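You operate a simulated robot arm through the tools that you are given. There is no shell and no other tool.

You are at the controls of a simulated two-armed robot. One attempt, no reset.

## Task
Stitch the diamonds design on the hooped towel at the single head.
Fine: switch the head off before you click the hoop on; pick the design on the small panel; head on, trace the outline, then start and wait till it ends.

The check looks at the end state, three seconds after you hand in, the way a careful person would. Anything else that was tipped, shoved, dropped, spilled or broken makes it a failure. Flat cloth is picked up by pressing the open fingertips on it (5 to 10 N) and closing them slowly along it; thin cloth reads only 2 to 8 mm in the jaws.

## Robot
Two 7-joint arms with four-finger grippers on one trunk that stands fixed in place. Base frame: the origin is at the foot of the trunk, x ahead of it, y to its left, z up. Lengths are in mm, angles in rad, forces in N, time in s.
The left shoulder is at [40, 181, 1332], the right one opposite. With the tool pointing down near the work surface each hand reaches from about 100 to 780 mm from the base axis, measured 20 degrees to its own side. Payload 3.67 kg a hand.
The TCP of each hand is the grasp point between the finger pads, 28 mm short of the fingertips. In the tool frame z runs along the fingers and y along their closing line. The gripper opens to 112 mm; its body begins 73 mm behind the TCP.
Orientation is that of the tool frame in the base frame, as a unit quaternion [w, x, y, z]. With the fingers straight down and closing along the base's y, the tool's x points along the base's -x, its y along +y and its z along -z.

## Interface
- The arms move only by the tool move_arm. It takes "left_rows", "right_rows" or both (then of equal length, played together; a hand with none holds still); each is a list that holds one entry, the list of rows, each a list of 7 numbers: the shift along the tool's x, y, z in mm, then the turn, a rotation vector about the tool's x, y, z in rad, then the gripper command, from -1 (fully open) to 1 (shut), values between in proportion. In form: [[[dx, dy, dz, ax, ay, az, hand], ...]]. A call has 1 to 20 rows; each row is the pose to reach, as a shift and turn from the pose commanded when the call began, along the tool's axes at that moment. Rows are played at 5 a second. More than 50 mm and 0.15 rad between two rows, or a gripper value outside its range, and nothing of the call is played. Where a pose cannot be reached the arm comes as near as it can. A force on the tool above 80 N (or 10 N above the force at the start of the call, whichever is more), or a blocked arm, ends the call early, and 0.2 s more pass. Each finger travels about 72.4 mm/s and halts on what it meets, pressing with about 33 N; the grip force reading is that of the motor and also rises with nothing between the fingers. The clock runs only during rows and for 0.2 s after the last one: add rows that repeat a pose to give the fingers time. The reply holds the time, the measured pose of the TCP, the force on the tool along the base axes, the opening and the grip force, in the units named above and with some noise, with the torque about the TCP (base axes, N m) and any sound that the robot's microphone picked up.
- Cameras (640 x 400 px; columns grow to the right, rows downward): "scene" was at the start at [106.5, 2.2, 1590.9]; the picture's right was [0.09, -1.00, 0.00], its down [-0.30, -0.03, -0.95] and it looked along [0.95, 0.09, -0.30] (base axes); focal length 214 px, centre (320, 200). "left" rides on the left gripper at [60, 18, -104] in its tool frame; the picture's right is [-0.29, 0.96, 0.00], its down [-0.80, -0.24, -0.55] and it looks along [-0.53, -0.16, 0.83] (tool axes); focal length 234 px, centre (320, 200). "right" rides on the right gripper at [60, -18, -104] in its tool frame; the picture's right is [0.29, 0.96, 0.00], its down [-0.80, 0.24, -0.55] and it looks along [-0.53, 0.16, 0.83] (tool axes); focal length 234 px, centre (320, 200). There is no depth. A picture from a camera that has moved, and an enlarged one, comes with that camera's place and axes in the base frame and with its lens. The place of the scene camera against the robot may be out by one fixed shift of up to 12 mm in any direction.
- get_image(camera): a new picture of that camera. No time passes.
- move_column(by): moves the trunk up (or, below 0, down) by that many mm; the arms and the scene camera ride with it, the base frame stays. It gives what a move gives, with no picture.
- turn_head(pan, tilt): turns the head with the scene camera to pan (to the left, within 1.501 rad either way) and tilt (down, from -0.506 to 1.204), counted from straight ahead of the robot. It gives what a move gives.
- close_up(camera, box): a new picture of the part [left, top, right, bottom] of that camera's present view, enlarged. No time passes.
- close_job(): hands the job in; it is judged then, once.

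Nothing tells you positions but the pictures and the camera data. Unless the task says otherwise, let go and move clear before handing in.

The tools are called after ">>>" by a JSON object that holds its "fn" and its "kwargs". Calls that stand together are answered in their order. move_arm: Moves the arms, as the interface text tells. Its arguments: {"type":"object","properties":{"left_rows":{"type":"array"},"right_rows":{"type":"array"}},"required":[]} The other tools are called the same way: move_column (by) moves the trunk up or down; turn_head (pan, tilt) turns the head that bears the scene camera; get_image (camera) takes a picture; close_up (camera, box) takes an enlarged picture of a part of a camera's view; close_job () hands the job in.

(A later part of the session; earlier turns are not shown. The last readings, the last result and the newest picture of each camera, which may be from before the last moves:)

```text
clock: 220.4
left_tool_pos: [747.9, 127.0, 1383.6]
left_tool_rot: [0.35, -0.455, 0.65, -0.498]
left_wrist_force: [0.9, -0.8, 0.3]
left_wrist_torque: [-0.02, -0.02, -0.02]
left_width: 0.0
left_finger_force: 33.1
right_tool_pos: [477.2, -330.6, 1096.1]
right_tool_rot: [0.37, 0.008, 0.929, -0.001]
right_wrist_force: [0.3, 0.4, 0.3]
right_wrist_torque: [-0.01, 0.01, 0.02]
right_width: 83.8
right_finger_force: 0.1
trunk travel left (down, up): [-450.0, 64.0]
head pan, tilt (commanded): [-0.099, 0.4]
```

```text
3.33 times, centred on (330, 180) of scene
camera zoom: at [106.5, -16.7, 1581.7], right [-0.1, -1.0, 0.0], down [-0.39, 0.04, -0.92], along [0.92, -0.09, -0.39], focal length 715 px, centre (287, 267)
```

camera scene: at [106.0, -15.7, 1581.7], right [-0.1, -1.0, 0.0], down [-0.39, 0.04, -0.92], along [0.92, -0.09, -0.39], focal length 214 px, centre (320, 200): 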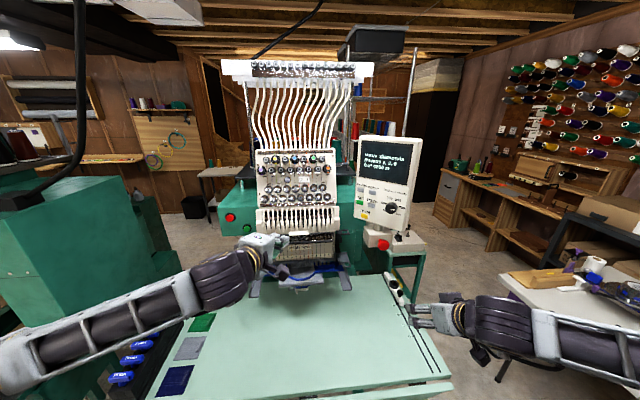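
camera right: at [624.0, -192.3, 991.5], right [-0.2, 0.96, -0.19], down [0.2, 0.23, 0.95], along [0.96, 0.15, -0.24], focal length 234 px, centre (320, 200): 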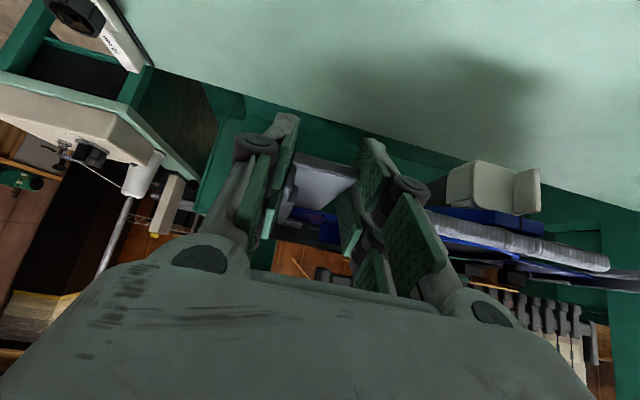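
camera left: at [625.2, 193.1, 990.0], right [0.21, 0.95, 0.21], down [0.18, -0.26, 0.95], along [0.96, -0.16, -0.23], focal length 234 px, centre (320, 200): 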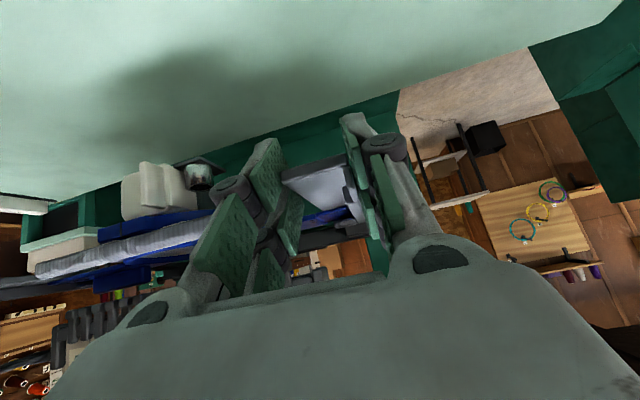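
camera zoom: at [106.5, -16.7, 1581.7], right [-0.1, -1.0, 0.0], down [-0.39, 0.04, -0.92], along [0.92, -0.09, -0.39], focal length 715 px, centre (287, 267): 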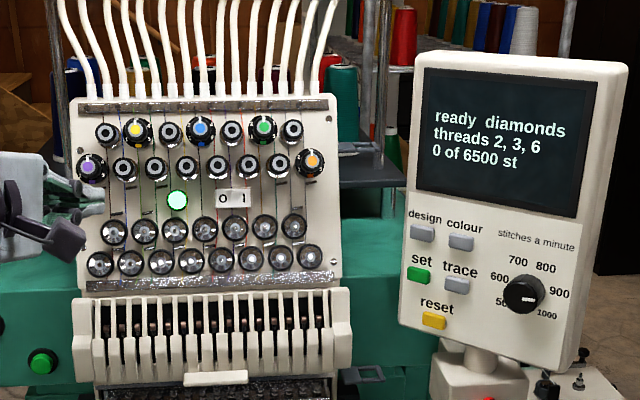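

The lamp is lit, the head is on, and the screen stays "ready diamonds". I now bring the left hand round to the panel to press trace.

>>> {"fn": "move_arm", "kwargs": {"left_rows": [[[12, 8.5, -32, 0, 0, 0, 1], [23.9, 17, -63.5, 0, 0, 0, 1], [39.6, 24, -59.2, 0.0225, 0.0234, 0.1383, 1], [55.4, 30.9, -54.9, 0.045, 0.0468, 0.2767, 1], [71.1, 37.9, -50.6, 0.0675, 0.0702, 0.415, 1], [86.8, 44.8, -46.3, 0.09, 0.0936, 0.5533, 1], [102.6, 51.8, -42, 0.1125, 0.117, 0.6917, 1], [118.3, 58.8, -37.7, 0.135, 0.1404, 0.83, 1], [134, 65.7, -33.4, 0.1576, 0.1638, 0.9683, 1], [149.8, 72.7, -29.1, 0.1801, 0.1872, 1.1067, 1], [165.5, 79.6, -24.8, 0.2026, 0.2106, 1.245, 1], [181.2, 86.6, -20.5, 0.2251, 0.234, 1.3833, 1], [197, 93.5, -16.2, 0.2476, 0.2574, 1.5217, 1], [212.7, 100.5, -11.9, 0.2701, 0.2808, 1.66, 1], [212.7, 100.5, -11.9, 0.2701, 0.2808, 1.66, 1]]]}}

>>> {"fn": "get_image", "kwargs": {"camera": "scene"}}

```text
clock: 223.7
left_tool_pos: [642.5, -59.2, 1287.7]
left_tool_rot: [0.568, 0.283, 0.745, -0.206]
left_wrist_force: [-0.3, -0.3, -0.6]
left_wrist_torque: [0.0, 0.04, -0.01]
left_width: 0.2
left_finger_force: 33.1
right_tool_pos: [476.3, -330.4, 1096.9]
right_tool_rot: [0.37, 0.008, 0.929, -0.001]
right_wrist_force: [-1.0, 0.8, 0.1]
right_wrist_torque: [-0.01, -0.03, 0.01]
right_width: 83.9
right_finger_force: 0.0
trunk travel left (down, up): [-450.0, 64.0]
head pan, tilt (commanded): [-0.099, 0.4]
```

```text
taken
camera scene: at [105.7, -15.3, 1581.8], right [-0.1, -1.0, 0.0], down [-0.39, 0.04, -0.92], along [0.92, -0.09, -0.39], focal length 214 px, centre (320, 200)
```

scene: 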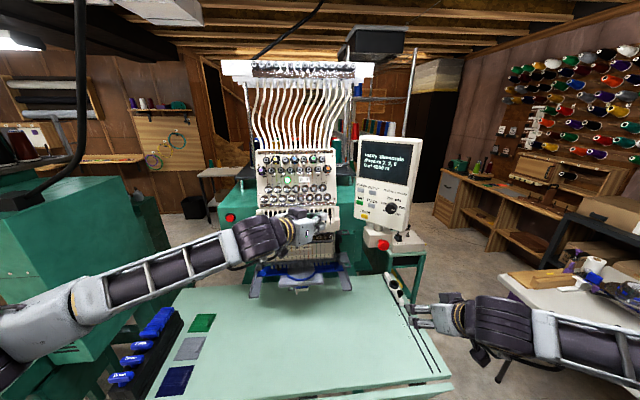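

>>> {"fn": "move_arm", "kwargs": {"left_rows": [[[-2.7, -15.9, 39, 0, 0, 0, 1], [-5.4, -31.8, 78, 0, 0, 0, 1], [-8.2, -47.8, 117, 0, 0, 0, 1], [-10.9, -63.7, 156, 0, 0, 0, 1], [-10.9, -63.7, 156, 0, 0, 0, 1]]]}}

>>> {"fn": "close_up", "kwargs": {"camera": "scene", "box": [240, 120, 420, 240]}}

>>> {"fn": "close_up", "kwargs": {"camera": "scene", "box": [240, 220, 360, 310]}}

```text
clock: 224.8
left_tool_pos: [716.5, -204.9, 1252.1]
left_tool_rot: [0.569, 0.281, 0.745, -0.206]
left_wrist_force: [-0.5, -0.8, 0.3]
left_wrist_torque: [0.01, 0.0, 0.01]
left_width: 0.0
left_finger_force: 32.8
right_tool_pos: [476.1, -329.0, 1098.0]
right_tool_rot: [0.371, 0.008, 0.929, -0.002]
right_wrist_force: [0.1, -0.2, -0.5]
right_wrist_torque: [0.01, -0.03, -0.05]
right_width: 84.1
right_finger_force: 0.0
trunk travel left (down, up): [-450.0, 64.0]
head pan, tilt (commanded): [-0.099, 0.4]
```

```text
3.33 times, centred on (330, 180) of scene
camera zoom: at [105.3, -14.6, 1581.8], right [-0.1, -1.0, 0.0], down [-0.39, 0.04, -0.92], along [0.92, -0.09, -0.39], focal length 715 px, centre (287, 267)
```

zoom: 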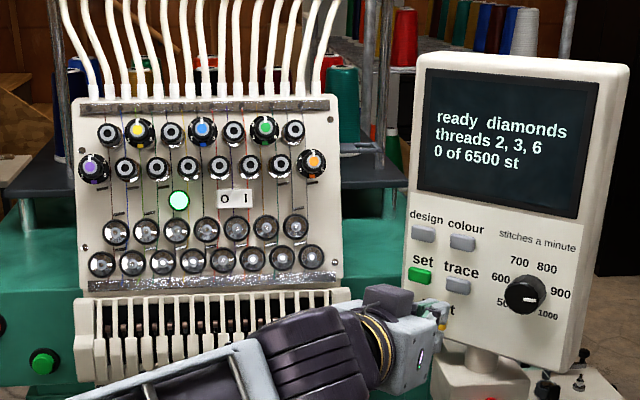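

```text
4.44 times, centred on (300, 265) of scene
camera zoom: at [105.3, -14.6, 1581.8], right [-0.1, -1.0, 0.0], down [-0.39, 0.04, -0.92], along [0.92, -0.09, -0.39], focal length 953 px, centre (409, -89)
```

zoom: 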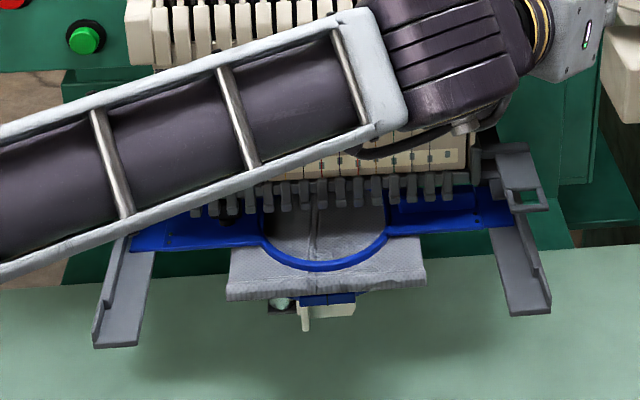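

All is in place. I advance toward the trace key.

>>> {"fn": "move_arm", "kwargs": {"left_rows": [[[-2.5, -0.1, 10.4, 0, 0, 0, 1], [-5, -0.2, 20.8, 0, 0, 0, 1], [-8.5, -0.3, 31.2, 0, 0, 0, 1], [-8.5, -0.3, 31.2, 0, 0, 0, 1]]]}}

>>> {"fn": "close_up", "kwargs": {"camera": "scene", "box": [330, 140, 430, 240]}}

>>> {"fn": "get_image", "kwargs": {"camera": "right"}}

```text
clock: 225.8
left_tool_pos: [742.2, -228.7, 1255.0]
left_tool_rot: [0.568, 0.282, 0.745, -0.206]
left_wrist_force: [0.0, 0.8, 0.2]
left_wrist_torque: [0.0, -0.02, -0.03]
left_width: 0.0
left_finger_force: 32.7
right_tool_pos: [476.3, -331.3, 1096.9]
right_tool_rot: [0.37, 0.007, 0.929, -0.001]
right_wrist_force: [0.1, 0.0, 0.5]
right_wrist_torque: [-0.01, 0.02, -0.02]
right_width: 84.0
right_finger_force: 0.1
trunk travel left (down, up): [-450.0, 64.0]
head pan, tilt (commanded): [-0.099, 0.4]
```

```text
4.00 times, centred on (380, 190) of scene
camera zoom: at [105.9, -16.0, 1581.8], right [-0.1, -1.0, 0.0], down [-0.39, 0.04, -0.92], along [0.92, -0.09, -0.39], focal length 858 px, centre (80, 240)
```

zoom: 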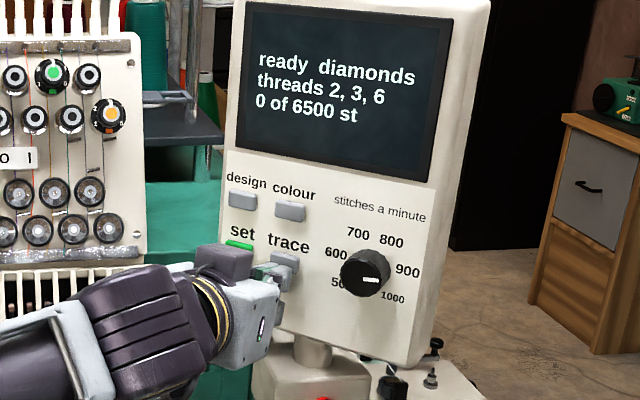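

```text
taken
camera right: at [360.2, -347.8, 1131.7], right [-0.19, 0.96, -0.2], down [0.2, 0.23, 0.95], along [0.96, 0.15, -0.24], focal length 234 px, centre (320, 200)
```

right: 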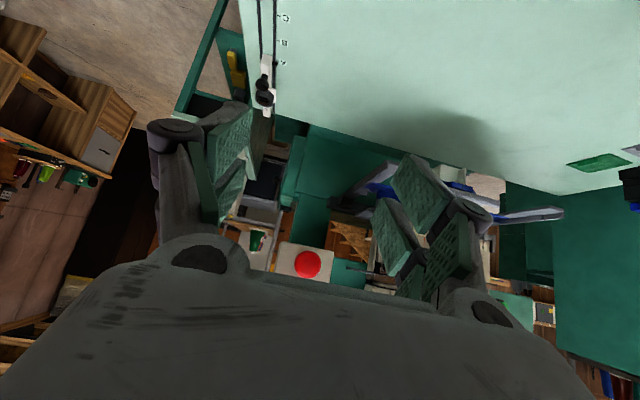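

>>> {"fn": "move_arm", "kwargs": {"left_rows": [[[-0.5, 0, 2, 0, 0, 0, 1], [-0.9, 0, 3.9, 0, 0, 0, 1], [-1.4, -0.1, 5.8, 0, 0, 0, 1]]]}}

>>> {"fn": "close_up", "kwargs": {"camera": "scene", "box": [330, 140, 430, 240]}}

```text
clock: 226.7
left_tool_pos: [745.6, -232.0, 1254.2]
left_tool_rot: [0.569, 0.281, 0.745, -0.205]
left_wrist_force: [-0.4, 0.6, -1.0]
left_wrist_torque: [0.0, -0.03, -0.02]
left_width: 6.0
left_finger_force: 35.7
right_tool_pos: [476.0, -329.6, 1096.2]
right_tool_rot: [0.37, 0.007, 0.929, -0.002]
right_wrist_force: [-0.6, -0.2, 0.2]
right_wrist_torque: [0.02, -0.02, -0.01]
right_width: 84.2
right_finger_force: 0.0
trunk travel left (down, up): [-450.0, 64.0]
head pan, tilt (commanded): [-0.099, 0.4]
```

```text
4.00 times, centred on (380, 190) of scene
camera zoom: at [105.7, -15.5, 1581.8], right [-0.1, -1.0, 0.0], down [-0.39, 0.04, -0.92], along [0.92, -0.09, -0.39], focal length 858 px, centre (80, 240)
```

zoom: 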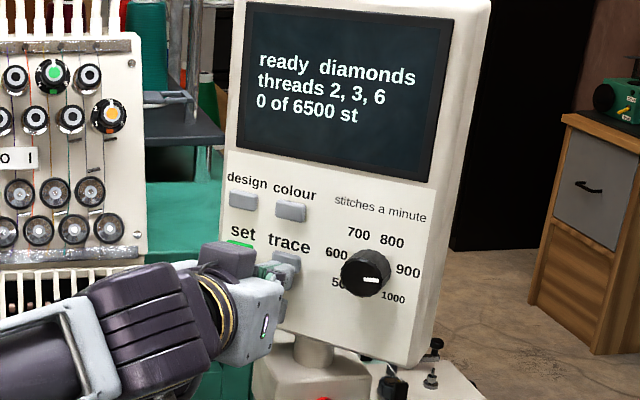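

>>> {"fn": "move_arm", "kwargs": {"left_rows": [[[-0.5, 0, 2, 0, 0, 0, 1], [-0.5, 0, 2, 0, 0, 0, 1]]]}}

>>> {"fn": "close_up", "kwargs": {"camera": "scene", "box": [330, 140, 430, 240]}}

```text
clock: 227.2
left_tool_pos: [748.1, -233.2, 1254.9]
left_tool_rot: [0.568, 0.282, 0.746, -0.205]
left_wrist_force: [-1.0, 1.7, -0.7]
left_wrist_torque: [0.03, 0.01, -0.02]
left_width: 6.0
left_finger_force: 35.9
right_tool_pos: [476.1, -329.3, 1097.6]
right_tool_rot: [0.371, 0.008, 0.929, -0.002]
right_wrist_force: [-0.2, -0.9, 0.1]
right_wrist_torque: [0.0, 0.0, -0.02]
right_width: 83.8
right_finger_force: 0.0
trunk travel left (down, up): [-450.0, 64.0]
head pan, tilt (commanded): [-0.099, 0.4]
heard: click
```

```text
4.00 times, centred on (380, 190) of scene
camera zoom: at [105.6, -15.5, 1581.8], right [-0.1, -1.0, 0.0], down [-0.39, 0.04, -0.92], along [0.92, -0.09, -0.39], focal length 858 px, centre (80, 240)
```

zoom: 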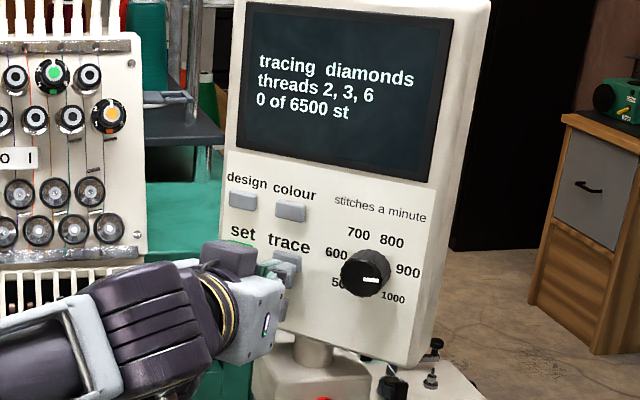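

The screen says "tracing diamonds". I withdraw from the key and watch the hoop.

>>> {"fn": "move_arm", "kwargs": {"left_rows": [[[2.5, 0, -10, 0, 0, 0, 1], [5, 0, -20, 0, 0, 0, 1], [9, 0, -40, 0, 0, 0, 1]]]}}

>>> {"fn": "close_up", "kwargs": {"camera": "scene", "box": [240, 130, 420, 310]}}

```text
clock: 228.1
left_tool_pos: [716.2, -206.0, 1257.6]
left_tool_rot: [0.569, 0.281, 0.745, -0.204]
left_wrist_force: [0.4, 0.6, -0.1]
left_wrist_torque: [0.02, -0.01, 0.01]
left_width: 0.0
left_finger_force: 35.7
right_tool_pos: [475.8, -330.3, 1097.2]
right_tool_rot: [0.371, 0.007, 0.929, -0.002]
right_wrist_force: [0.3, 0.3, -0.7]
right_wrist_torque: [-0.01, 0.01, -0.01]
right_width: 83.8
right_finger_force: 0.1
trunk travel left (down, up): [-450.0, 64.0]
head pan, tilt (commanded): [-0.099, 0.4]
```

```text
2.22 times, centred on (330, 220) of scene
camera zoom: at [105.3, -14.7, 1581.8], right [-0.1, -0.99, 0.0], down [-0.39, 0.04, -0.92], along [0.92, -0.09, -0.39], focal length 477 px, centre (298, 156)
```

zoom: 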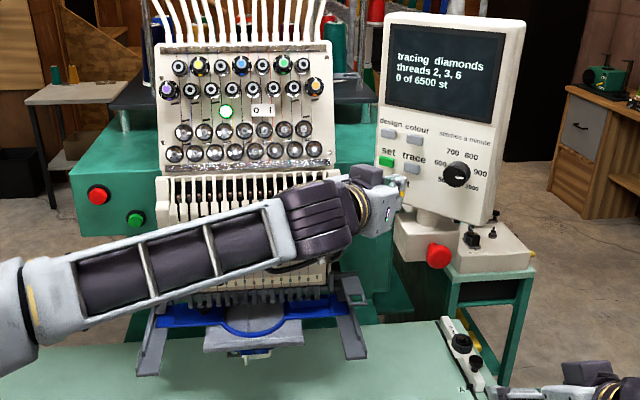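

>>> {"fn": "move_arm", "kwargs": {"left_rows": [[[3.3, 13.4, -36, 0, 0, 0, 1], [6.5, 26.8, -72, 0, 0, 0, 1], [9.8, 40.2, -108, 0, 0, 0, 1], [13.1, 53.6, -144, 0, 0, 0, 1], [16.3, 67, -180, 0, 0, 0, 1], [19.6, 80.4, -216.4, 0, 0, 0, 1]]]}}

>>> {"fn": "close_up", "kwargs": {"camera": "scene", "box": [240, 130, 420, 310]}}

```text
clock: 229.4
left_tool_pos: [604.8, -7.1, 1296.1]
left_tool_rot: [0.569, 0.281, 0.745, -0.206]
left_wrist_force: [-1.4, 1.1, 0.6]
left_wrist_torque: [0.04, 0.02, 0.01]
left_width: 0.1
left_finger_force: 35.2
right_tool_pos: [475.4, -328.2, 1096.6]
right_tool_rot: [0.37, 0.008, 0.929, -0.003]
right_wrist_force: [-0.4, -0.1, 1.1]
right_wrist_torque: [-0.03, -0.03, -0.01]
right_width: 83.8
right_finger_force: 0.0
trunk travel left (down, up): [-450.0, 64.0]
head pan, tilt (commanded): [-0.099, 0.4]
```

```text
2.22 times, centred on (330, 220) of scene
camera zoom: at [104.4, -14.1, 1581.9], right [-0.1, -0.99, 0.0], down [-0.39, 0.04, -0.92], along [0.92, -0.09, -0.39], focal length 477 px, centre (298, 156)
```

zoom: 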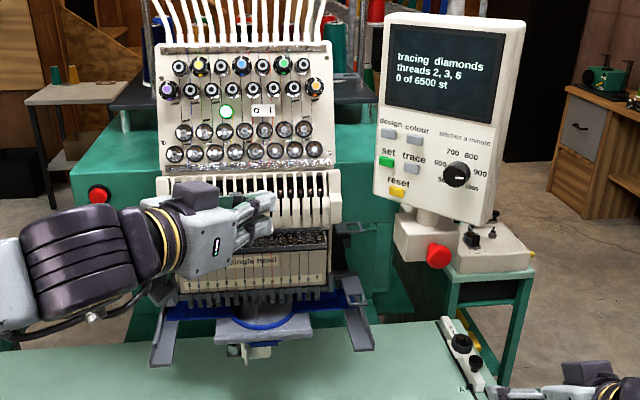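

>>> {"fn": "move_arm", "kwargs": {"left_rows": [[[4, 5, -20, 0, 0, 0, 1], [8, 10, -45, 0, 0, 0, 1], [12, 15, -70, 0, 0, 0, 1], [16, 20, -95, 0, 0, 0, 1], [16, 20, -95, 0, 0, 0, 1]]]}}

>>> {"fn": "close_up", "kwargs": {"camera": "scene", "box": [230, 210, 390, 320]}}

>>> {"fn": "close_up", "kwargs": {"camera": "scene", "box": [340, 130, 440, 210]}}

```text
clock: 230.7
left_tool_pos: [546.1, 70.6, 1307.3]
left_tool_rot: [0.568, 0.281, 0.746, -0.204]
left_wrist_force: [0.3, 0.1, -0.4]
left_wrist_torque: [-0.01, -0.02, 0.02]
left_width: 0.0
left_finger_force: 35.4
right_tool_pos: [476.1, -330.9, 1096.5]
right_tool_rot: [0.37, 0.007, 0.929, -0.001]
right_wrist_force: [-0.5, 0.5, -0.4]
right_wrist_torque: [0.01, -0.01, -0.04]
right_width: 83.9
right_finger_force: 0.0
trunk travel left (down, up): [-450.0, 64.0]
head pan, tilt (commanded): [-0.099, 0.4]
```

```text
3.64 times, centred on (310, 265) of scene
camera zoom: at [106.2, -15.9, 1581.7], right [-0.1, -1.0, 0.0], down [-0.39, 0.04, -0.92], along [0.92, -0.09, -0.39], focal length 780 px, centre (356, -36)
```

zoom: 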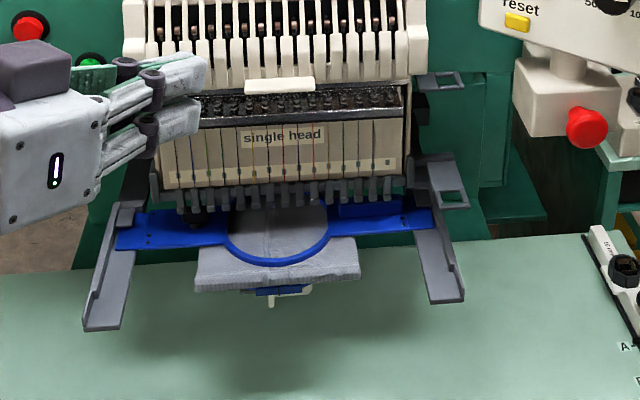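

```text
5.00 times, centred on (390, 170) of scene
camera zoom: at [106.2, -15.9, 1581.7], right [-0.1, -1.0, 0.0], down [-0.39, 0.04, -0.92], along [0.92, -0.09, -0.39], focal length 1072 px, centre (-30, 350)
```

zoom: 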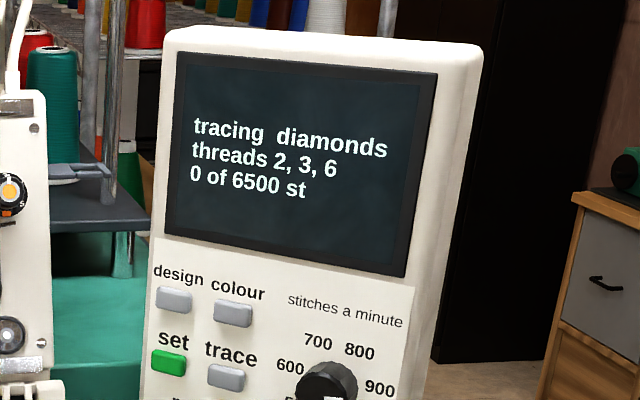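

The hoop follows the arms during the trace. I wait and keep watching.

>>> {"fn": "move_arm", "kwargs": {"left_rows": [[[0, 0, 0, 0, 0, 0, 1], [0, 0, 0, 0, 0, 0, 1], [0, 0, 0, 0, 0, 0, 1], [0, 0, 0, 0, 0, 0, 1], [0, 0, 0, 0, 0, 0, 1], [0, 0, 0, 0, 0, 0, 1], [0, 0, 0, 0, 0, 0, 1], [0, 0, 0, 0, 0, 0, 1], [0, 0, 0, 0, 0, 0, 1], [0, 0, 0, 0, 0, 0, 1]]]}}

>>> {"fn": "close_up", "kwargs": {"camera": "scene", "box": [230, 210, 390, 320]}}

>>> {"fn": "close_up", "kwargs": {"camera": "scene", "box": [340, 130, 440, 210]}}

```text
clock: 232.8
left_tool_pos: [548.9, 70.3, 1306.5]
left_tool_rot: [0.569, 0.28, 0.746, -0.204]
left_wrist_force: [0.1, -0.8, -0.3]
left_wrist_torque: [0.0, 0.0, 0.02]
left_width: 0.1
left_finger_force: 35.6
right_tool_pos: [475.6, -330.4, 1097.6]
right_tool_rot: [0.371, 0.007, 0.929, -0.002]
right_wrist_force: [-0.2, -0.4, -0.4]
right_wrist_torque: [-0.01, 0.01, 0.01]
right_width: 84.0
right_finger_force: 0.0
trunk travel left (down, up): [-450.0, 64.0]
head pan, tilt (commanded): [-0.099, 0.4]
```

```text
3.64 times, centred on (310, 265) of scene
camera zoom: at [105.7, -15.6, 1581.8], right [-0.1, -1.0, 0.0], down [-0.39, 0.04, -0.92], along [0.92, -0.09, -0.39], focal length 780 px, centre (356, -36)
```

zoom: 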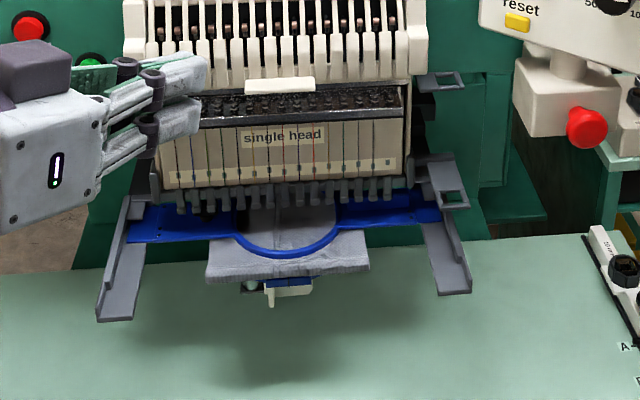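

```text
5.00 times, centred on (390, 170) of scene
camera zoom: at [105.7, -15.6, 1581.8], right [-0.1, -1.0, 0.0], down [-0.39, 0.04, -0.92], along [0.92, -0.09, -0.39], focal length 1072 px, centre (-30, 350)
```

zoom: 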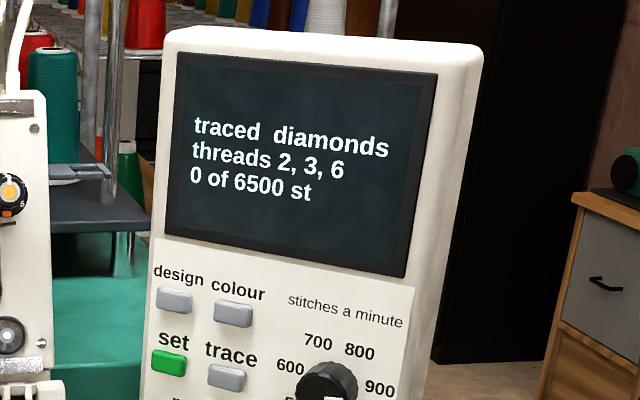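

The screen reads "traced diamonds". I check that the hoop sits unchanged in the clips after those movements.

>>> {"fn": "turn_head", "kwargs": {"pan": 0.0, "tilt": 0.7}}

>>> {"fn": "close_up", "kwargs": {"camera": "scene", "box": [260, 160, 400, 250]}}

>>> {"fn": "close_up", "kwargs": {"camera": "scene", "box": [260, 180, 320, 225]}}

>>> {"fn": "close_up", "kwargs": {"camera": "scene", "box": [330, 180, 390, 225]}}

```text
clock: 233.7
left_tool_pos: [546.5, 69.8, 1307.2]
left_tool_rot: [0.568, 0.281, 0.745, -0.205]
left_wrist_force: [-0.9, -0.1, 0.0]
left_wrist_torque: [0.01, -0.01, 0.0]
left_width: 0.1
left_finger_force: 35.3
right_tool_pos: [477.1, -331.7, 1096.7]
right_tool_rot: [0.371, 0.007, 0.929, -0.002]
right_wrist_force: [-0.9, -0.5, -0.8]
right_wrist_torque: [-0.06, 0.03, -0.02]
right_width: 84.1
right_finger_force: 0.1
trunk travel left (down, up): [-450.0, 64.0]
head pan, tilt (commanded): [0.0, 0.7]
```

```text
4.44 times, centred on (330, 205) of scene
camera zoom: at [98.5, -6.5, 1555.0], right [0.0, -1.0, 0.0], down [-0.64, 0.0, -0.77], along [0.77, 0.0, -0.64], focal length 953 px, centre (276, 178)
```

zoom: 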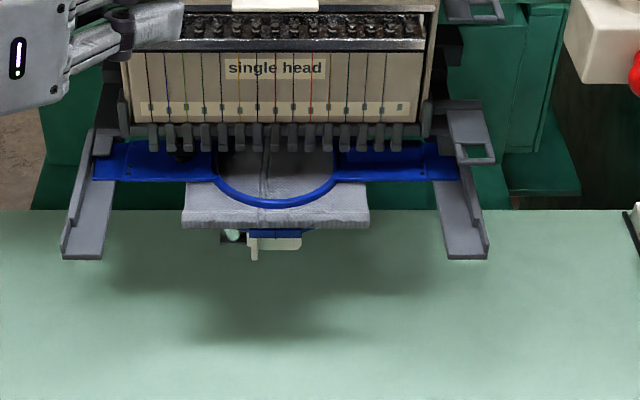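

```text
8.89 times, centred on (290, 202) of scene
camera zoom: at [98.5, -6.5, 1555.0], right [0.0, -1.0, 0.0], down [-0.64, 0.0, -0.77], along [0.77, 0.0, -0.64], focal length 1906 px, centre (587, 178)
```

zoom: 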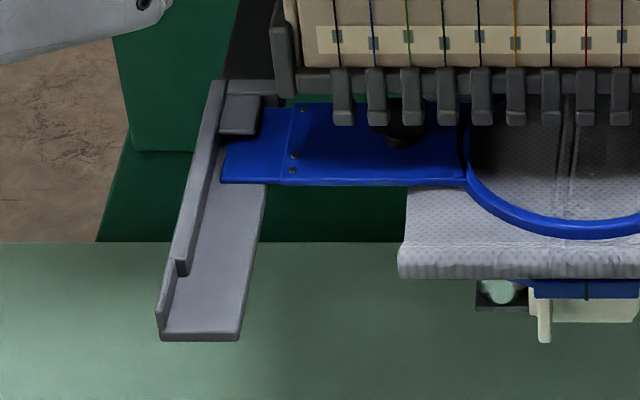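

```text
8.89 times, centred on (360, 202) of scene
camera zoom: at [98.5, -6.5, 1555.0], right [0.0, -1.0, 0.0], down [-0.64, 0.0, -0.77], along [0.77, 0.0, -0.64], focal length 1906 px, centre (-36, 178)
```

zoom: 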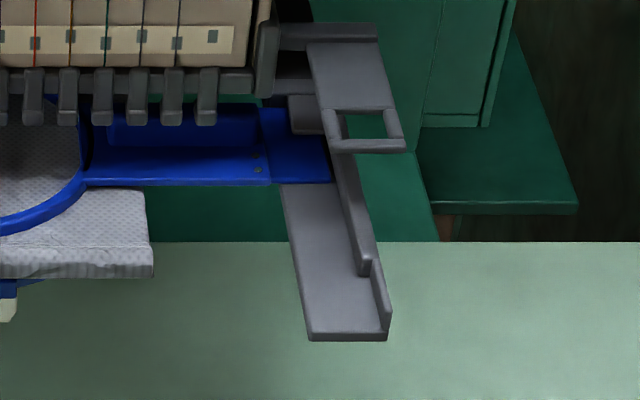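

The hoop and arms sit exactly as before the trace. The green start button is at about (852, 203, 1158), left of the head; I bring the left hand in front of it.

>>> {"fn": "move_arm", "kwargs": {"left_rows": [[[19.5, 28.5, 9.8, -0.0962, 0.0113, -0.0325, 1], [38.9, 56.9, 19.5, -0.1924, 0.0226, -0.065, 1], [58.4, 85.4, 29.3, -0.2886, 0.0339, -0.0975, 1], [77.8, 113.9, 39, -0.3849, 0.0453, -0.1301, 1], [97.3, 142.4, 48.8, -0.4811, 0.0566, -0.1626, 1], [116.7, 170.8, 58.5, -0.5773, 0.0679, -0.1951, 1], [136.2, 199.3, 68.3, -0.6735, 0.0792, -0.2276, 1], [136.2, 199.3, 68.3, -0.6735, 0.0792, -0.2276, 1]]]}}

>>> {"fn": "get_image", "kwargs": {"camera": "left"}}

>>> {"fn": "turn_head", "kwargs": {"pan": 0.1, "tilt": 0.45}}

>>> {"fn": "get_image", "kwargs": {"camera": "scene"}}

```text
clock: 235.4
left_tool_pos: [683.7, 229.4, 1189.6]
left_tool_rot: [0.568, 0.037, 0.822, -0.024]
left_wrist_force: [-0.6, -0.3, 0.2]
left_wrist_torque: [-0.01, -0.05, 0.01]
left_width: 0.1
left_finger_force: 35.3
left hand out of reach, approached as far as the arm can: row 5, 6, 7, 8
right_tool_pos: [477.1, -331.2, 1096.2]
right_tool_rot: [0.37, 0.007, 0.929, 0.0]
right_wrist_force: [0.0, -0.2, -0.2]
right_wrist_torque: [0.02, 0.0, 0.03]
right_width: 84.3
right_finger_force: 0.1
trunk travel left (down, up): [-450.0, 64.0]
head pan, tilt (commanded): [0.0, 0.7]
```

```text
taken
camera left: at [568.1, 257.2, 1172.3], right [0.18, 0.94, 0.27], down [-0.26, -0.22, 0.94], along [0.95, -0.24, 0.2], focal length 234 px, centre (320, 200)
```

left: 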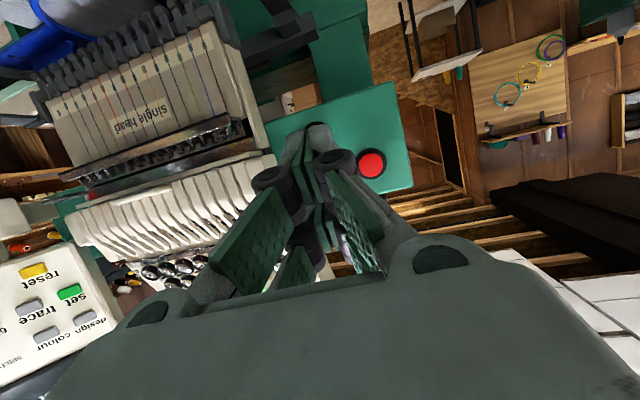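

```text
clock: 236.2
left_tool_pos: [683.5, 228.7, 1191.9]
left_tool_rot: [0.57, 0.037, 0.821, -0.025]
left_wrist_force: [-0.3, -0.7, 0.2]
left_wrist_torque: [0.0, -0.01, -0.02]
left_width: 0.0
left_finger_force: 35.3
right_tool_pos: [476.0, -329.1, 1097.7]
right_tool_rot: [0.37, 0.008, 0.929, -0.002]
right_wrist_force: [0.0, 0.4, -0.2]
right_wrist_torque: [0.02, 0.02, 0.03]
right_width: 84.2
right_finger_force: 0.0
trunk travel left (down, up): [-450.0, 64.0]
head pan, tilt (commanded): [0.099, 0.45]
```

```text
taken
camera scene: at [104.7, 3.1, 1577.1], right [0.1, -1.0, 0.0], down [-0.43, -0.04, -0.9], along [0.9, 0.09, -0.44], focal length 214 px, centre (320, 200)
```

scene: 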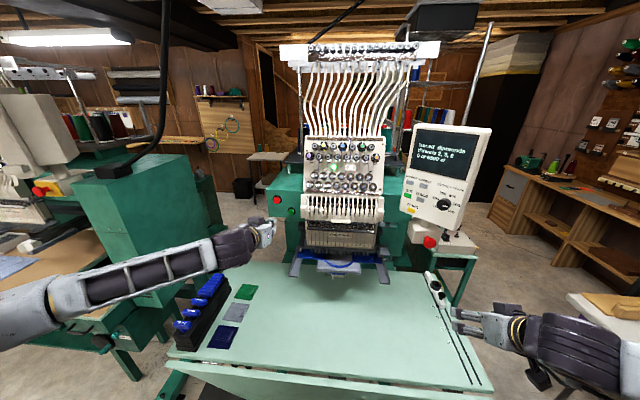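

>>> {"fn": "close_up", "kwargs": {"camera": "scene", "box": [230, 170, 330, 250]}}

>>> {"fn": "close_up", "kwargs": {"camera": "left", "box": [230, 80, 430, 220]}}

```text
5.00 times, centred on (280, 210) of scene
camera zoom: at [104.7, 3.1, 1577.1], right [0.1, -1.0, 0.0], down [-0.43, -0.04, -0.9], along [0.9, 0.09, -0.44], focal length 1072 px, centre (520, 150)
```

zoom: 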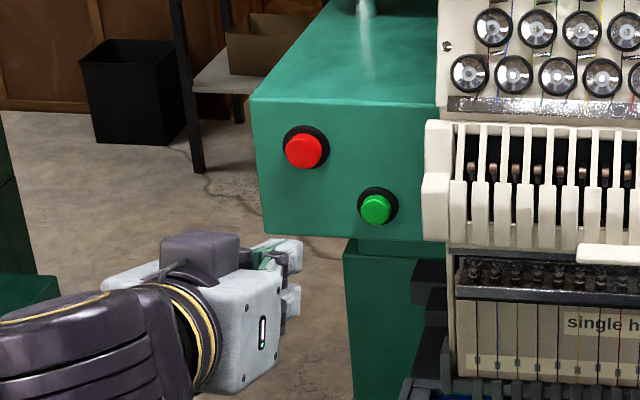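

```text
2.86 times, centred on (330, 150) of left
camera zoom: at [567.8, 258.0, 1173.1], right [0.18, 0.94, 0.27], down [-0.26, -0.22, 0.94], along [0.95, -0.24, 0.21], focal length 669 px, centre (291, 343)
```

zoom: 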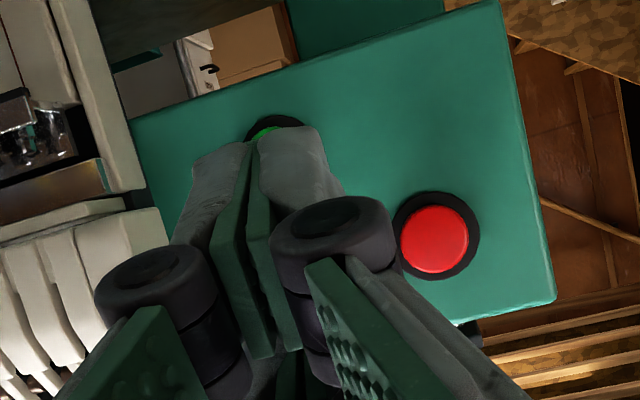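

The green button resolves to about (851, 202, 1154). I move to about 30 mm in front of it.

>>> {"fn": "move_arm", "kwargs": {"left_rows": [[[1.6, -5.1, 38.6, 0, 0, 0, 1], [3.1, -10.1, 77.1, 0, 0, 0, 1], [4.7, -15.2, 115.7, 0, 0, 0, 1], [4.7, -15.2, 115.7, 0, 0, 0, 1]]]}}

>>> {"fn": "close_up", "kwargs": {"camera": "scene", "box": [250, 180, 330, 250]}}

>>> {"fn": "close_up", "kwargs": {"camera": "left", "box": [230, 80, 430, 220]}}

```text
clock: 237.2
left_tool_pos: [793.8, 228.2, 1151.5]
left_tool_rot: [0.568, 0.039, 0.822, -0.026]
left_wrist_force: [-0.1, 1.0, -0.7]
left_wrist_torque: [-0.02, 0.01, 0.03]
left_width: 0.0
left_finger_force: 35.7
left hand out of reach, approached as far as the arm can: row 2, 3, 4
right_tool_pos: [475.6, -330.6, 1096.0]
right_tool_rot: [0.37, 0.008, 0.929, -0.002]
right_wrist_force: [0.2, -0.6, -0.5]
right_wrist_torque: [0.01, 0.03, 0.01]
right_width: 84.2
right_finger_force: 0.0
trunk travel left (down, up): [-450.0, 64.0]
head pan, tilt (commanded): [0.099, 0.45]
```

```text
5.71 times, centred on (290, 215) of scene
camera zoom: at [104.9, 2.1, 1577.1], right [0.1, -1.0, 0.0], down [-0.43, -0.04, -0.9], along [0.9, 0.09, -0.44], focal length 1226 px, centre (491, 114)
```

zoom: 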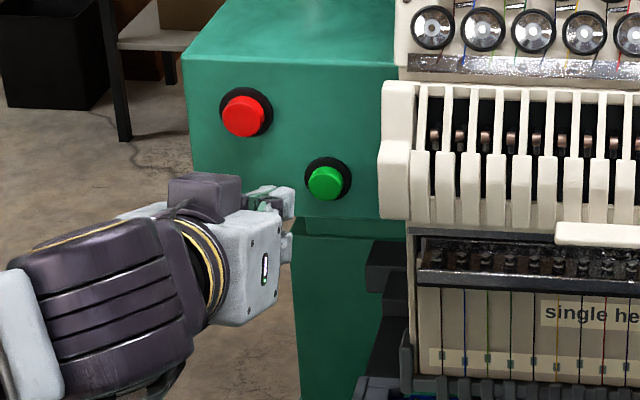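

```text
2.86 times, centred on (330, 150) of left
camera zoom: at [677.2, 257.1, 1133.7], right [0.19, 0.94, 0.27], down [-0.26, -0.22, 0.94], along [0.95, -0.25, 0.2], focal length 669 px, centre (291, 343)
```

zoom: 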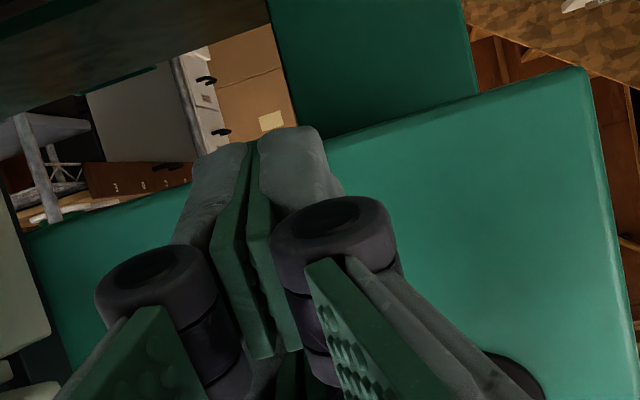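

This nearly level pose runs out of reach sideways. I back off a little and pitch the hand further down.

>>> {"fn": "move_arm", "kwargs": {"left_rows": [[[-0.5, -7, -13, 0, 0.085, 0, 1], [-1, -15, -26, 0, 0.17, 0, 1], [-1.5, -22, -39, 0, 0.255, 0, 1], [-2.1, -29.3, -51.6, 0, 0.34, 0, 1], [-2.1, -29.3, -51.6, 0, 0.34, 0, 1]]]}}

>>> {"fn": "close_up", "kwargs": {"camera": "scene", "box": [250, 180, 330, 250]}}

>>> {"fn": "close_up", "kwargs": {"camera": "left", "box": [200, 40, 440, 220]}}

```text
clock: 238.4
left_tool_pos: [745.0, 205.0, 1170.2]
left_tool_rot: [0.422, 0.04, 0.905, -0.017]
left_wrist_force: [0.0, 0.2, -0.1]
left_wrist_torque: [0.0, -0.02, 0.02]
left_width: 0.0
left_finger_force: 36.2
right_tool_pos: [477.2, -330.4, 1096.8]
right_tool_rot: [0.37, 0.007, 0.929, -0.002]
right_wrist_force: [-0.6, 0.3, 0.3]
right_wrist_torque: [-0.01, -0.02, -0.02]
right_width: 83.9
right_finger_force: 0.0
trunk travel left (down, up): [-450.0, 64.0]
head pan, tilt (commanded): [0.099, 0.45]
```

```text
5.71 times, centred on (290, 215) of scene
camera zoom: at [105.1, 2.8, 1577.1], right [0.1, -1.0, 0.0], down [-0.43, -0.04, -0.9], along [0.9, 0.09, -0.44], focal length 1226 px, centre (491, 114)
```

zoom: 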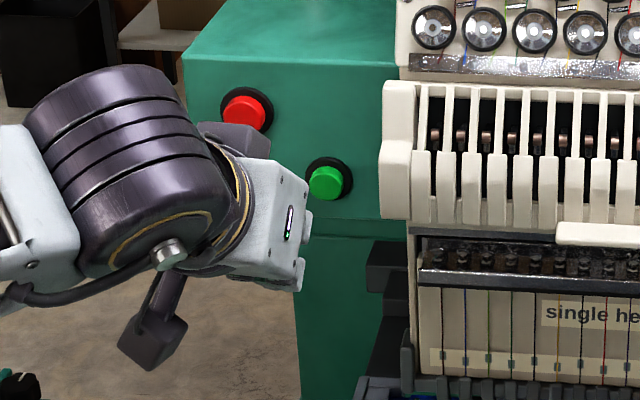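

```text
2.22 times, centred on (320, 130) of left
camera zoom: at [628.7, 233.9, 1192.9], right [0.27, 0.94, 0.22], down [0.07, -0.25, 0.97], along [0.96, -0.25, -0.13], focal length 520 px, centre (320, 356)
```

zoom: 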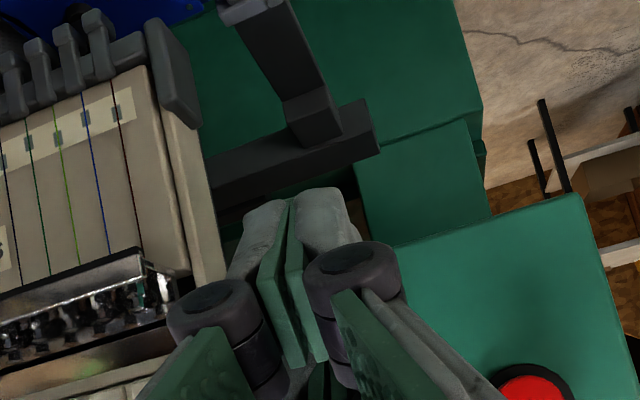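

>>> {"fn": "move_arm", "kwargs": {"left_rows": [[[-6.8, 1.3, 16.4, 0, 0, 0, 1], [-13.6, 2.6, 32.8, 0, 0, 0, 1], [-20.4, 3.9, 49.2, 0, 0, 0, 1], [-20.4, 3.9, 49.2, 0, 0, 0, 1]]]}}

>>> {"fn": "close_up", "kwargs": {"camera": "scene", "box": [250, 180, 330, 250]}}

>>> {"fn": "close_up", "kwargs": {"camera": "left", "box": [200, 40, 440, 220]}}

```text
clock: 239.4
left_tool_pos: [795.7, 204.3, 1154.4]
left_tool_rot: [0.424, 0.04, 0.904, -0.017]
left_wrist_force: [-0.1, 0.1, -0.3]
left_wrist_torque: [-0.01, 0.02, 0.02]
left_width: 0.0
left_finger_force: 35.4
right_tool_pos: [475.0, -330.6, 1097.4]
right_tool_rot: [0.37, 0.008, 0.929, -0.002]
right_wrist_force: [0.2, -0.4, 0.3]
right_wrist_torque: [-0.02, 0.0, 0.02]
right_width: 84.1
right_finger_force: 0.0
trunk travel left (down, up): [-450.0, 64.0]
head pan, tilt (commanded): [0.099, 0.45]
```

```text
5.71 times, centred on (290, 215) of scene
camera zoom: at [104.8, 2.6, 1577.1], right [0.1, -1.0, 0.0], down [-0.43, -0.04, -0.9], along [0.9, 0.09, -0.44], focal length 1226 px, centre (491, 114)
```

zoom: 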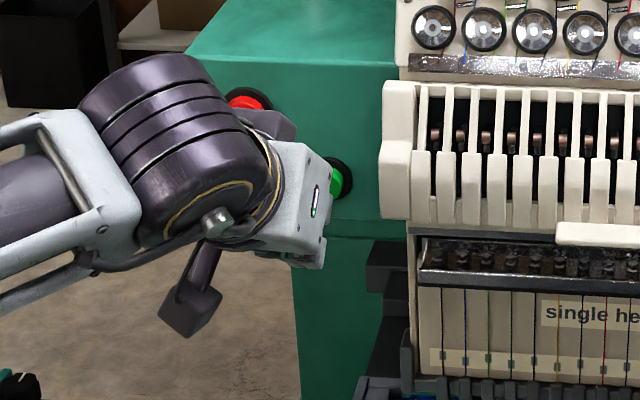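

```text
2.22 times, centred on (320, 130) of left
camera zoom: at [679.8, 232.5, 1176.8], right [0.27, 0.94, 0.22], down [0.06, -0.25, 0.97], along [0.96, -0.25, -0.13], focal length 520 px, centre (320, 356)
```

zoom: 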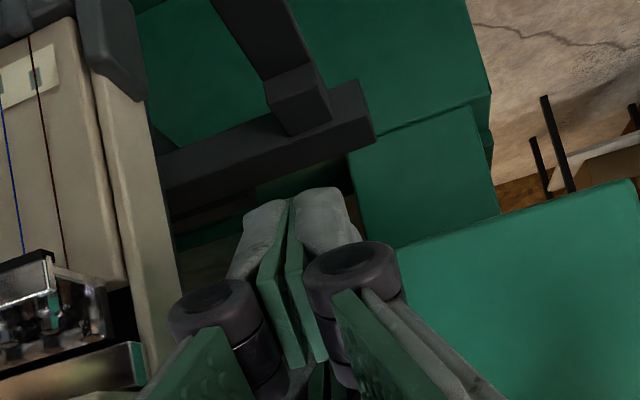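

>>> {"fn": "move_arm", "kwargs": {"left_rows": [[[-3.2, 0.4, 3.8, 0, 0, 0, 1], [-6.4, 0.9, 7.6, 0, 0, 0, 1], [-9, 1.2, 10.7, 0, 0, 0, 1]]]}}

>>> {"fn": "move_arm", "kwargs": {"left_rows": [[[-1.3, 0.2, 1.5, 0, 0, 0, 1], [-2.6, 0.3, 3, 0, 0, 0, 1]]]}}

```text
clock: 240.2
left_tool_pos: [809.6, 203.4, 1154.9]
left_tool_rot: [0.423, 0.04, 0.905, -0.018]
left_wrist_force: [-0.2, 0.1, 0.8]
left_wrist_torque: [0.02, 0.0, -0.01]
left_width: 0.0
left_finger_force: 35.8
right_tool_pos: [476.9, -330.4, 1096.1]
right_tool_rot: [0.37, 0.008, 0.929, -0.002]
right_wrist_force: [0.1, -0.3, -0.7]
right_wrist_torque: [-0.01, -0.01, 0.0]
right_width: 84.1
right_finger_force: 0.1
trunk travel left (down, up): [-450.0, 64.0]
head pan, tilt (commanded): [0.099, 0.45]
```

```text
clock: 240.8
left_tool_pos: [813.8, 203.9, 1155.5]
left_tool_rot: [0.423, 0.04, 0.905, -0.018]
left_wrist_force: [0.1, -0.4, -0.4]
left_wrist_torque: [-0.01, 0.03, -0.01]
left_width: 0.1
left_finger_force: 35.6
right_tool_pos: [477.2, -330.6, 1096.8]
right_tool_rot: [0.37, 0.008, 0.929, -0.001]
right_wrist_force: [0.1, 0.7, -0.3]
right_wrist_torque: [0.03, -0.04, -0.02]
right_width: 84.0
right_finger_force: 0.0
trunk travel left (down, up): [-450.0, 64.0]
head pan, tilt (commanded): [0.099, 0.45]
```

>>> {"fn": "move_arm", "kwargs": {"left_rows": [[[-1.3, 0.2, 1.5, 0, 0, 0, 1], [-2.6, 0.3, 3, 0, 0, 0, 1]]]}}

>>> {"fn": "close_up", "kwargs": {"camera": "scene", "box": [380, 110, 480, 220]}}

```text
clock: 241.4
left_tool_pos: [818.1, 202.8, 1155.6]
left_tool_rot: [0.423, 0.04, 0.905, -0.018]
left_wrist_force: [-2.9, 0.2, -1.1]
left_wrist_torque: [-0.01, 0.05, 0.03]
left_width: 0.0
left_finger_force: 35.6
right_tool_pos: [475.7, -330.1, 1097.8]
right_tool_rot: [0.371, 0.007, 0.929, -0.001]
right_wrist_force: [0.8, -0.4, 0.1]
right_wrist_torque: [0.01, 0.0, 0.0]
right_width: 83.9
right_finger_force: 0.0
trunk travel left (down, up): [-450.0, 64.0]
head pan, tilt (commanded): [0.099, 0.45]
heard: click
```

```text
3.64 times, centred on (430, 165) of scene
camera zoom: at [104.5, 2.8, 1577.1], right [0.1, -0.99, 0.0], down [-0.43, -0.04, -0.9], along [0.9, 0.09, -0.44], focal length 780 px, centre (-80, 327)
```

zoom: 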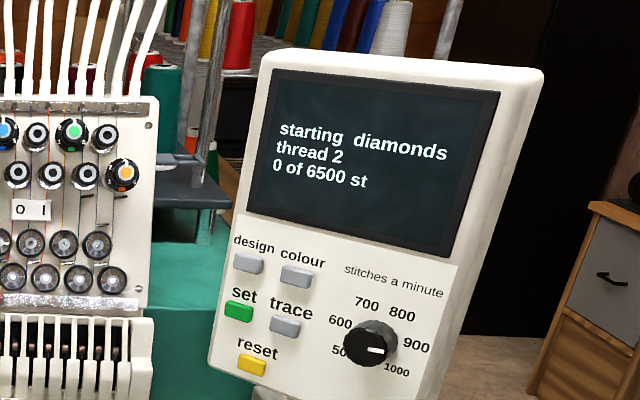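

I heard the click and the screen says "starting diamonds, thread 2". I withdraw the left hand well clear.

>>> {"fn": "move_arm", "kwargs": {"left_rows": [[[12, -2, -15, 0, 0, 0, 1], [32, -4, -38, 0, 0, 0, 1], [50, -6, -72, 0, 0, 0, 1], [60, -7, -115, 0, 0, 0, 1], [75, -5, -155, 0, 0, 0, 1], [90, 0, -195, 0, 0, 0, 1], [100, 10, -235, 0, 0, 0, 1], [110, 20, -270, 0, 0, 0, 1]]]}}

>>> {"fn": "close_up", "kwargs": {"camera": "scene", "box": [380, 110, 480, 220]}}

>>> {"fn": "get_image", "kwargs": {"camera": "scene"}}

```text
clock: 243.2
left_tool_pos: [539.8, 248.6, 1246.0]
left_tool_rot: [0.424, 0.041, 0.904, -0.018]
left_wrist_force: [-0.4, 0.3, 0.4]
left_wrist_torque: [-0.03, -0.04, 0.02]
left_width: 0.0
left_finger_force: 35.6
right_tool_pos: [475.7, -330.4, 1098.6]
right_tool_rot: [0.371, 0.007, 0.929, -0.001]
right_wrist_force: [0.0, -0.2, -0.1]
right_wrist_torque: [0.02, -0.02, -0.02]
right_width: 83.8
right_finger_force: 0.1
trunk travel left (down, up): [-450.0, 64.0]
head pan, tilt (commanded): [0.099, 0.45]
```

```text
3.64 times, centred on (430, 165) of scene
camera zoom: at [102.9, 3.3, 1577.3], right [0.1, -1.0, 0.0], down [-0.43, -0.04, -0.9], along [0.9, 0.09, -0.43], focal length 780 px, centre (-80, 327)
```

zoom: 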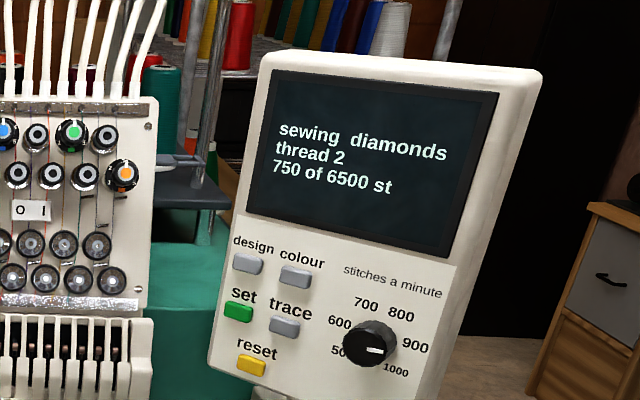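

```text
taken
camera scene: at [102.9, 3.3, 1577.3], right [0.1, -1.0, 0.0], down [-0.43, -0.04, -0.9], along [0.9, 0.09, -0.43], focal length 214 px, centre (320, 200)
```

scene: 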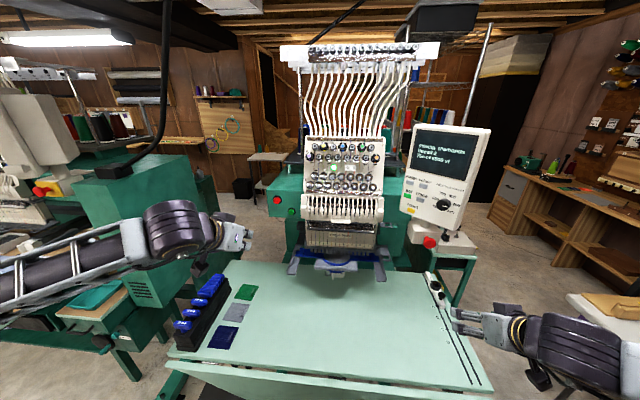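

It is sewing (750 of 6500). I wait and watch.

>>> {"fn": "move_arm", "kwargs": {"left_rows": [[[0, 0, 0, 0, 0, 0, 1], [0, 0, 0, 0, 0, 0, 1], [0, 0, 0, 0, 0, 0, 1], [0, 0, 0, 0, 0, 0, 1], [0, 0, 0, 0, 0, 0, 1], [0, 0, 0, 0, 0, 0, 1], [0, 0, 0, 0, 0, 0, 1], [0, 0, 0, 0, 0, 0, 1], [0, 0, 0, 0, 0, 0, 1], [0, 0, 0, 0, 0, 0, 1], [0, 0, 0, 0, 0, 0, 1], [0, 0, 0, 0, 0, 0, 1]]]}}

>>> {"fn": "close_up", "kwargs": {"camera": "scene", "box": [270, 110, 490, 290]}}

```text
clock: 245.8
left_tool_pos: [541.1, 247.3, 1244.3]
left_tool_rot: [0.423, 0.04, 0.905, -0.018]
left_wrist_force: [-0.1, 0.2, 0.6]
left_wrist_torque: [0.01, -0.02, 0.0]
left_width: 0.0
left_finger_force: 35.8
right_tool_pos: [476.4, -330.3, 1096.2]
right_tool_rot: [0.371, 0.008, 0.929, -0.002]
right_wrist_force: [-0.3, 0.1, -0.9]
right_wrist_torque: [0.0, 0.01, 0.01]
right_width: 84.2
right_finger_force: 0.1
trunk travel left (down, up): [-450.0, 64.0]
head pan, tilt (commanded): [0.099, 0.45]
```

```text
2.22 times, centred on (380, 200) of scene
camera zoom: at [105.0, 2.7, 1577.1], right [0.1, -1.0, 0.0], down [-0.43, -0.04, -0.9], along [0.9, 0.09, -0.44], focal length 477 px, centre (187, 200)
```

zoom: 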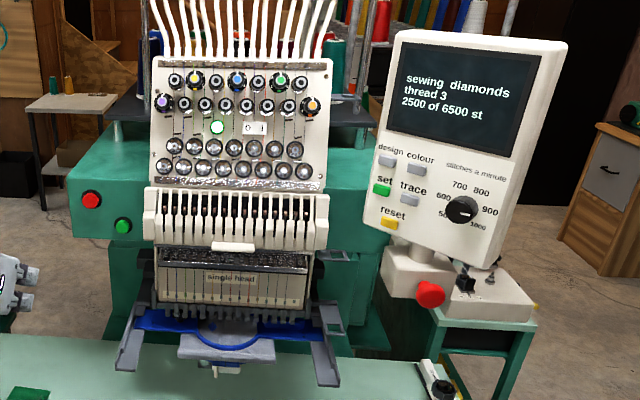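

It is on thread 3 at 2500 stitches, and the hoop moves with the frame. I keep waiting.

>>> {"fn": "move_arm", "kwargs": {"left_rows": [[[0, 0, 0, 0, 0, 0, 1], [0, 0, 0, 0, 0, 0, 1], [0, 0, 0, 0, 0, 0, 1], [0, 0, 0, 0, 0, 0, 1], [0, 0, 0, 0, 0, 0, 1], [0, 0, 0, 0, 0, 0, 1], [0, 0, 0, 0, 0, 0, 1], [0, 0, 0, 0, 0, 0, 1], [0, 0, 0, 0, 0, 0, 1], [0, 0, 0, 0, 0, 0, 1], [0, 0, 0, 0, 0, 0, 1], [0, 0, 0, 0, 0, 0, 1], [0, 0, 0, 0, 0, 0, 1], [0, 0, 0, 0, 0, 0, 1]]]}}

>>> {"fn": "close_up", "kwargs": {"camera": "scene", "box": [270, 110, 490, 290]}}

```text
clock: 248.8
left_tool_pos: [541.6, 248.1, 1244.6]
left_tool_rot: [0.422, 0.041, 0.905, -0.018]
left_wrist_force: [0.7, -0.7, -0.1]
left_wrist_torque: [-0.02, 0.03, -0.01]
left_width: 0.0
left_finger_force: 35.4
right_tool_pos: [476.9, -330.6, 1097.2]
right_tool_rot: [0.371, 0.008, 0.929, -0.002]
right_wrist_force: [0.0, 0.6, 0.0]
right_wrist_torque: [-0.03, 0.01, 0.02]
right_width: 84.2
right_finger_force: 0.1
trunk travel left (down, up): [-450.0, 64.0]
head pan, tilt (commanded): [0.099, 0.45]
```

```text
2.22 times, centred on (380, 200) of scene
camera zoom: at [105.0, 2.7, 1577.1], right [0.1, -1.0, 0.0], down [-0.43, -0.04, -0.9], along [0.9, 0.09, -0.44], focal length 477 px, centre (187, 200)
```

zoom: 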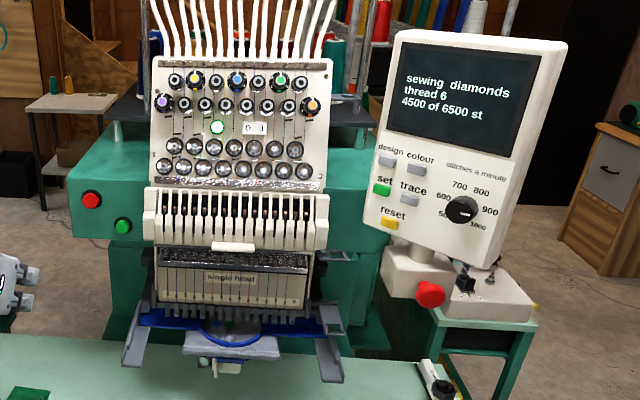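

>>> {"fn": "move_arm", "kwargs": {"left_rows": [[[0, 0, 0, 0, 0, 0, 1], [0, 0, 0, 0, 0, 0, 1], [0, 0, 0, 0, 0, 0, 1], [0, 0, 0, 0, 0, 0, 1], [0, 0, 0, 0, 0, 0, 1], [0, 0, 0, 0, 0, 0, 1], [0, 0, 0, 0, 0, 0, 1], [0, 0, 0, 0, 0, 0, 1], [0, 0, 0, 0, 0, 0, 1], [0, 0, 0, 0, 0, 0, 1], [0, 0, 0, 0, 0, 0, 1], [0, 0, 0, 0, 0, 0, 1], [0, 0, 0, 0, 0, 0, 1], [0, 0, 0, 0, 0, 0, 1], [0, 0, 0, 0, 0, 0, 1], [0, 0, 0, 0, 0, 0, 1]]]}}

>>> {"fn": "close_up", "kwargs": {"camera": "scene", "box": [270, 110, 490, 290]}}

```text
clock: 252.2
left_tool_pos: [541.4, 247.4, 1244.7]
left_tool_rot: [0.423, 0.041, 0.905, -0.018]
left_wrist_force: [-0.6, 0.1, 0.4]
left_wrist_torque: [0.0, 0.01, -0.01]
left_width: 0.1
left_finger_force: 35.9
right_tool_pos: [476.2, -329.8, 1095.8]
right_tool_rot: [0.371, 0.007, 0.929, -0.002]
right_wrist_force: [-0.8, 0.2, -0.8]
right_wrist_torque: [0.02, 0.04, -0.02]
right_width: 84.0
right_finger_force: 0.0
trunk travel left (down, up): [-450.0, 64.0]
head pan, tilt (commanded): [0.099, 0.45]
```

```text
2.22 times, centred on (380, 200) of scene
camera zoom: at [105.0, 2.7, 1577.1], right [0.1, -1.0, 0.0], down [-0.43, -0.04, -0.9], along [0.9, 0.09, -0.44], focal length 477 px, centre (187, 200)
```

zoom: 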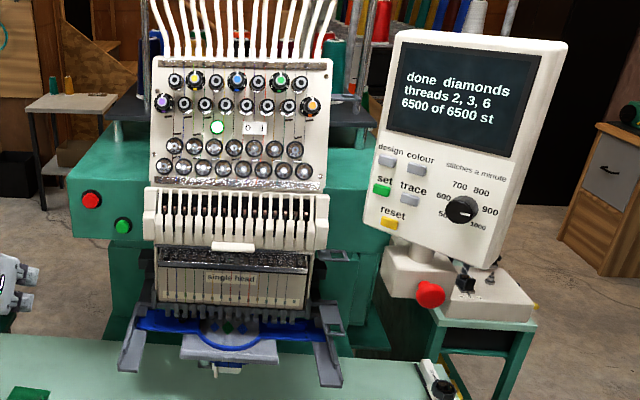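

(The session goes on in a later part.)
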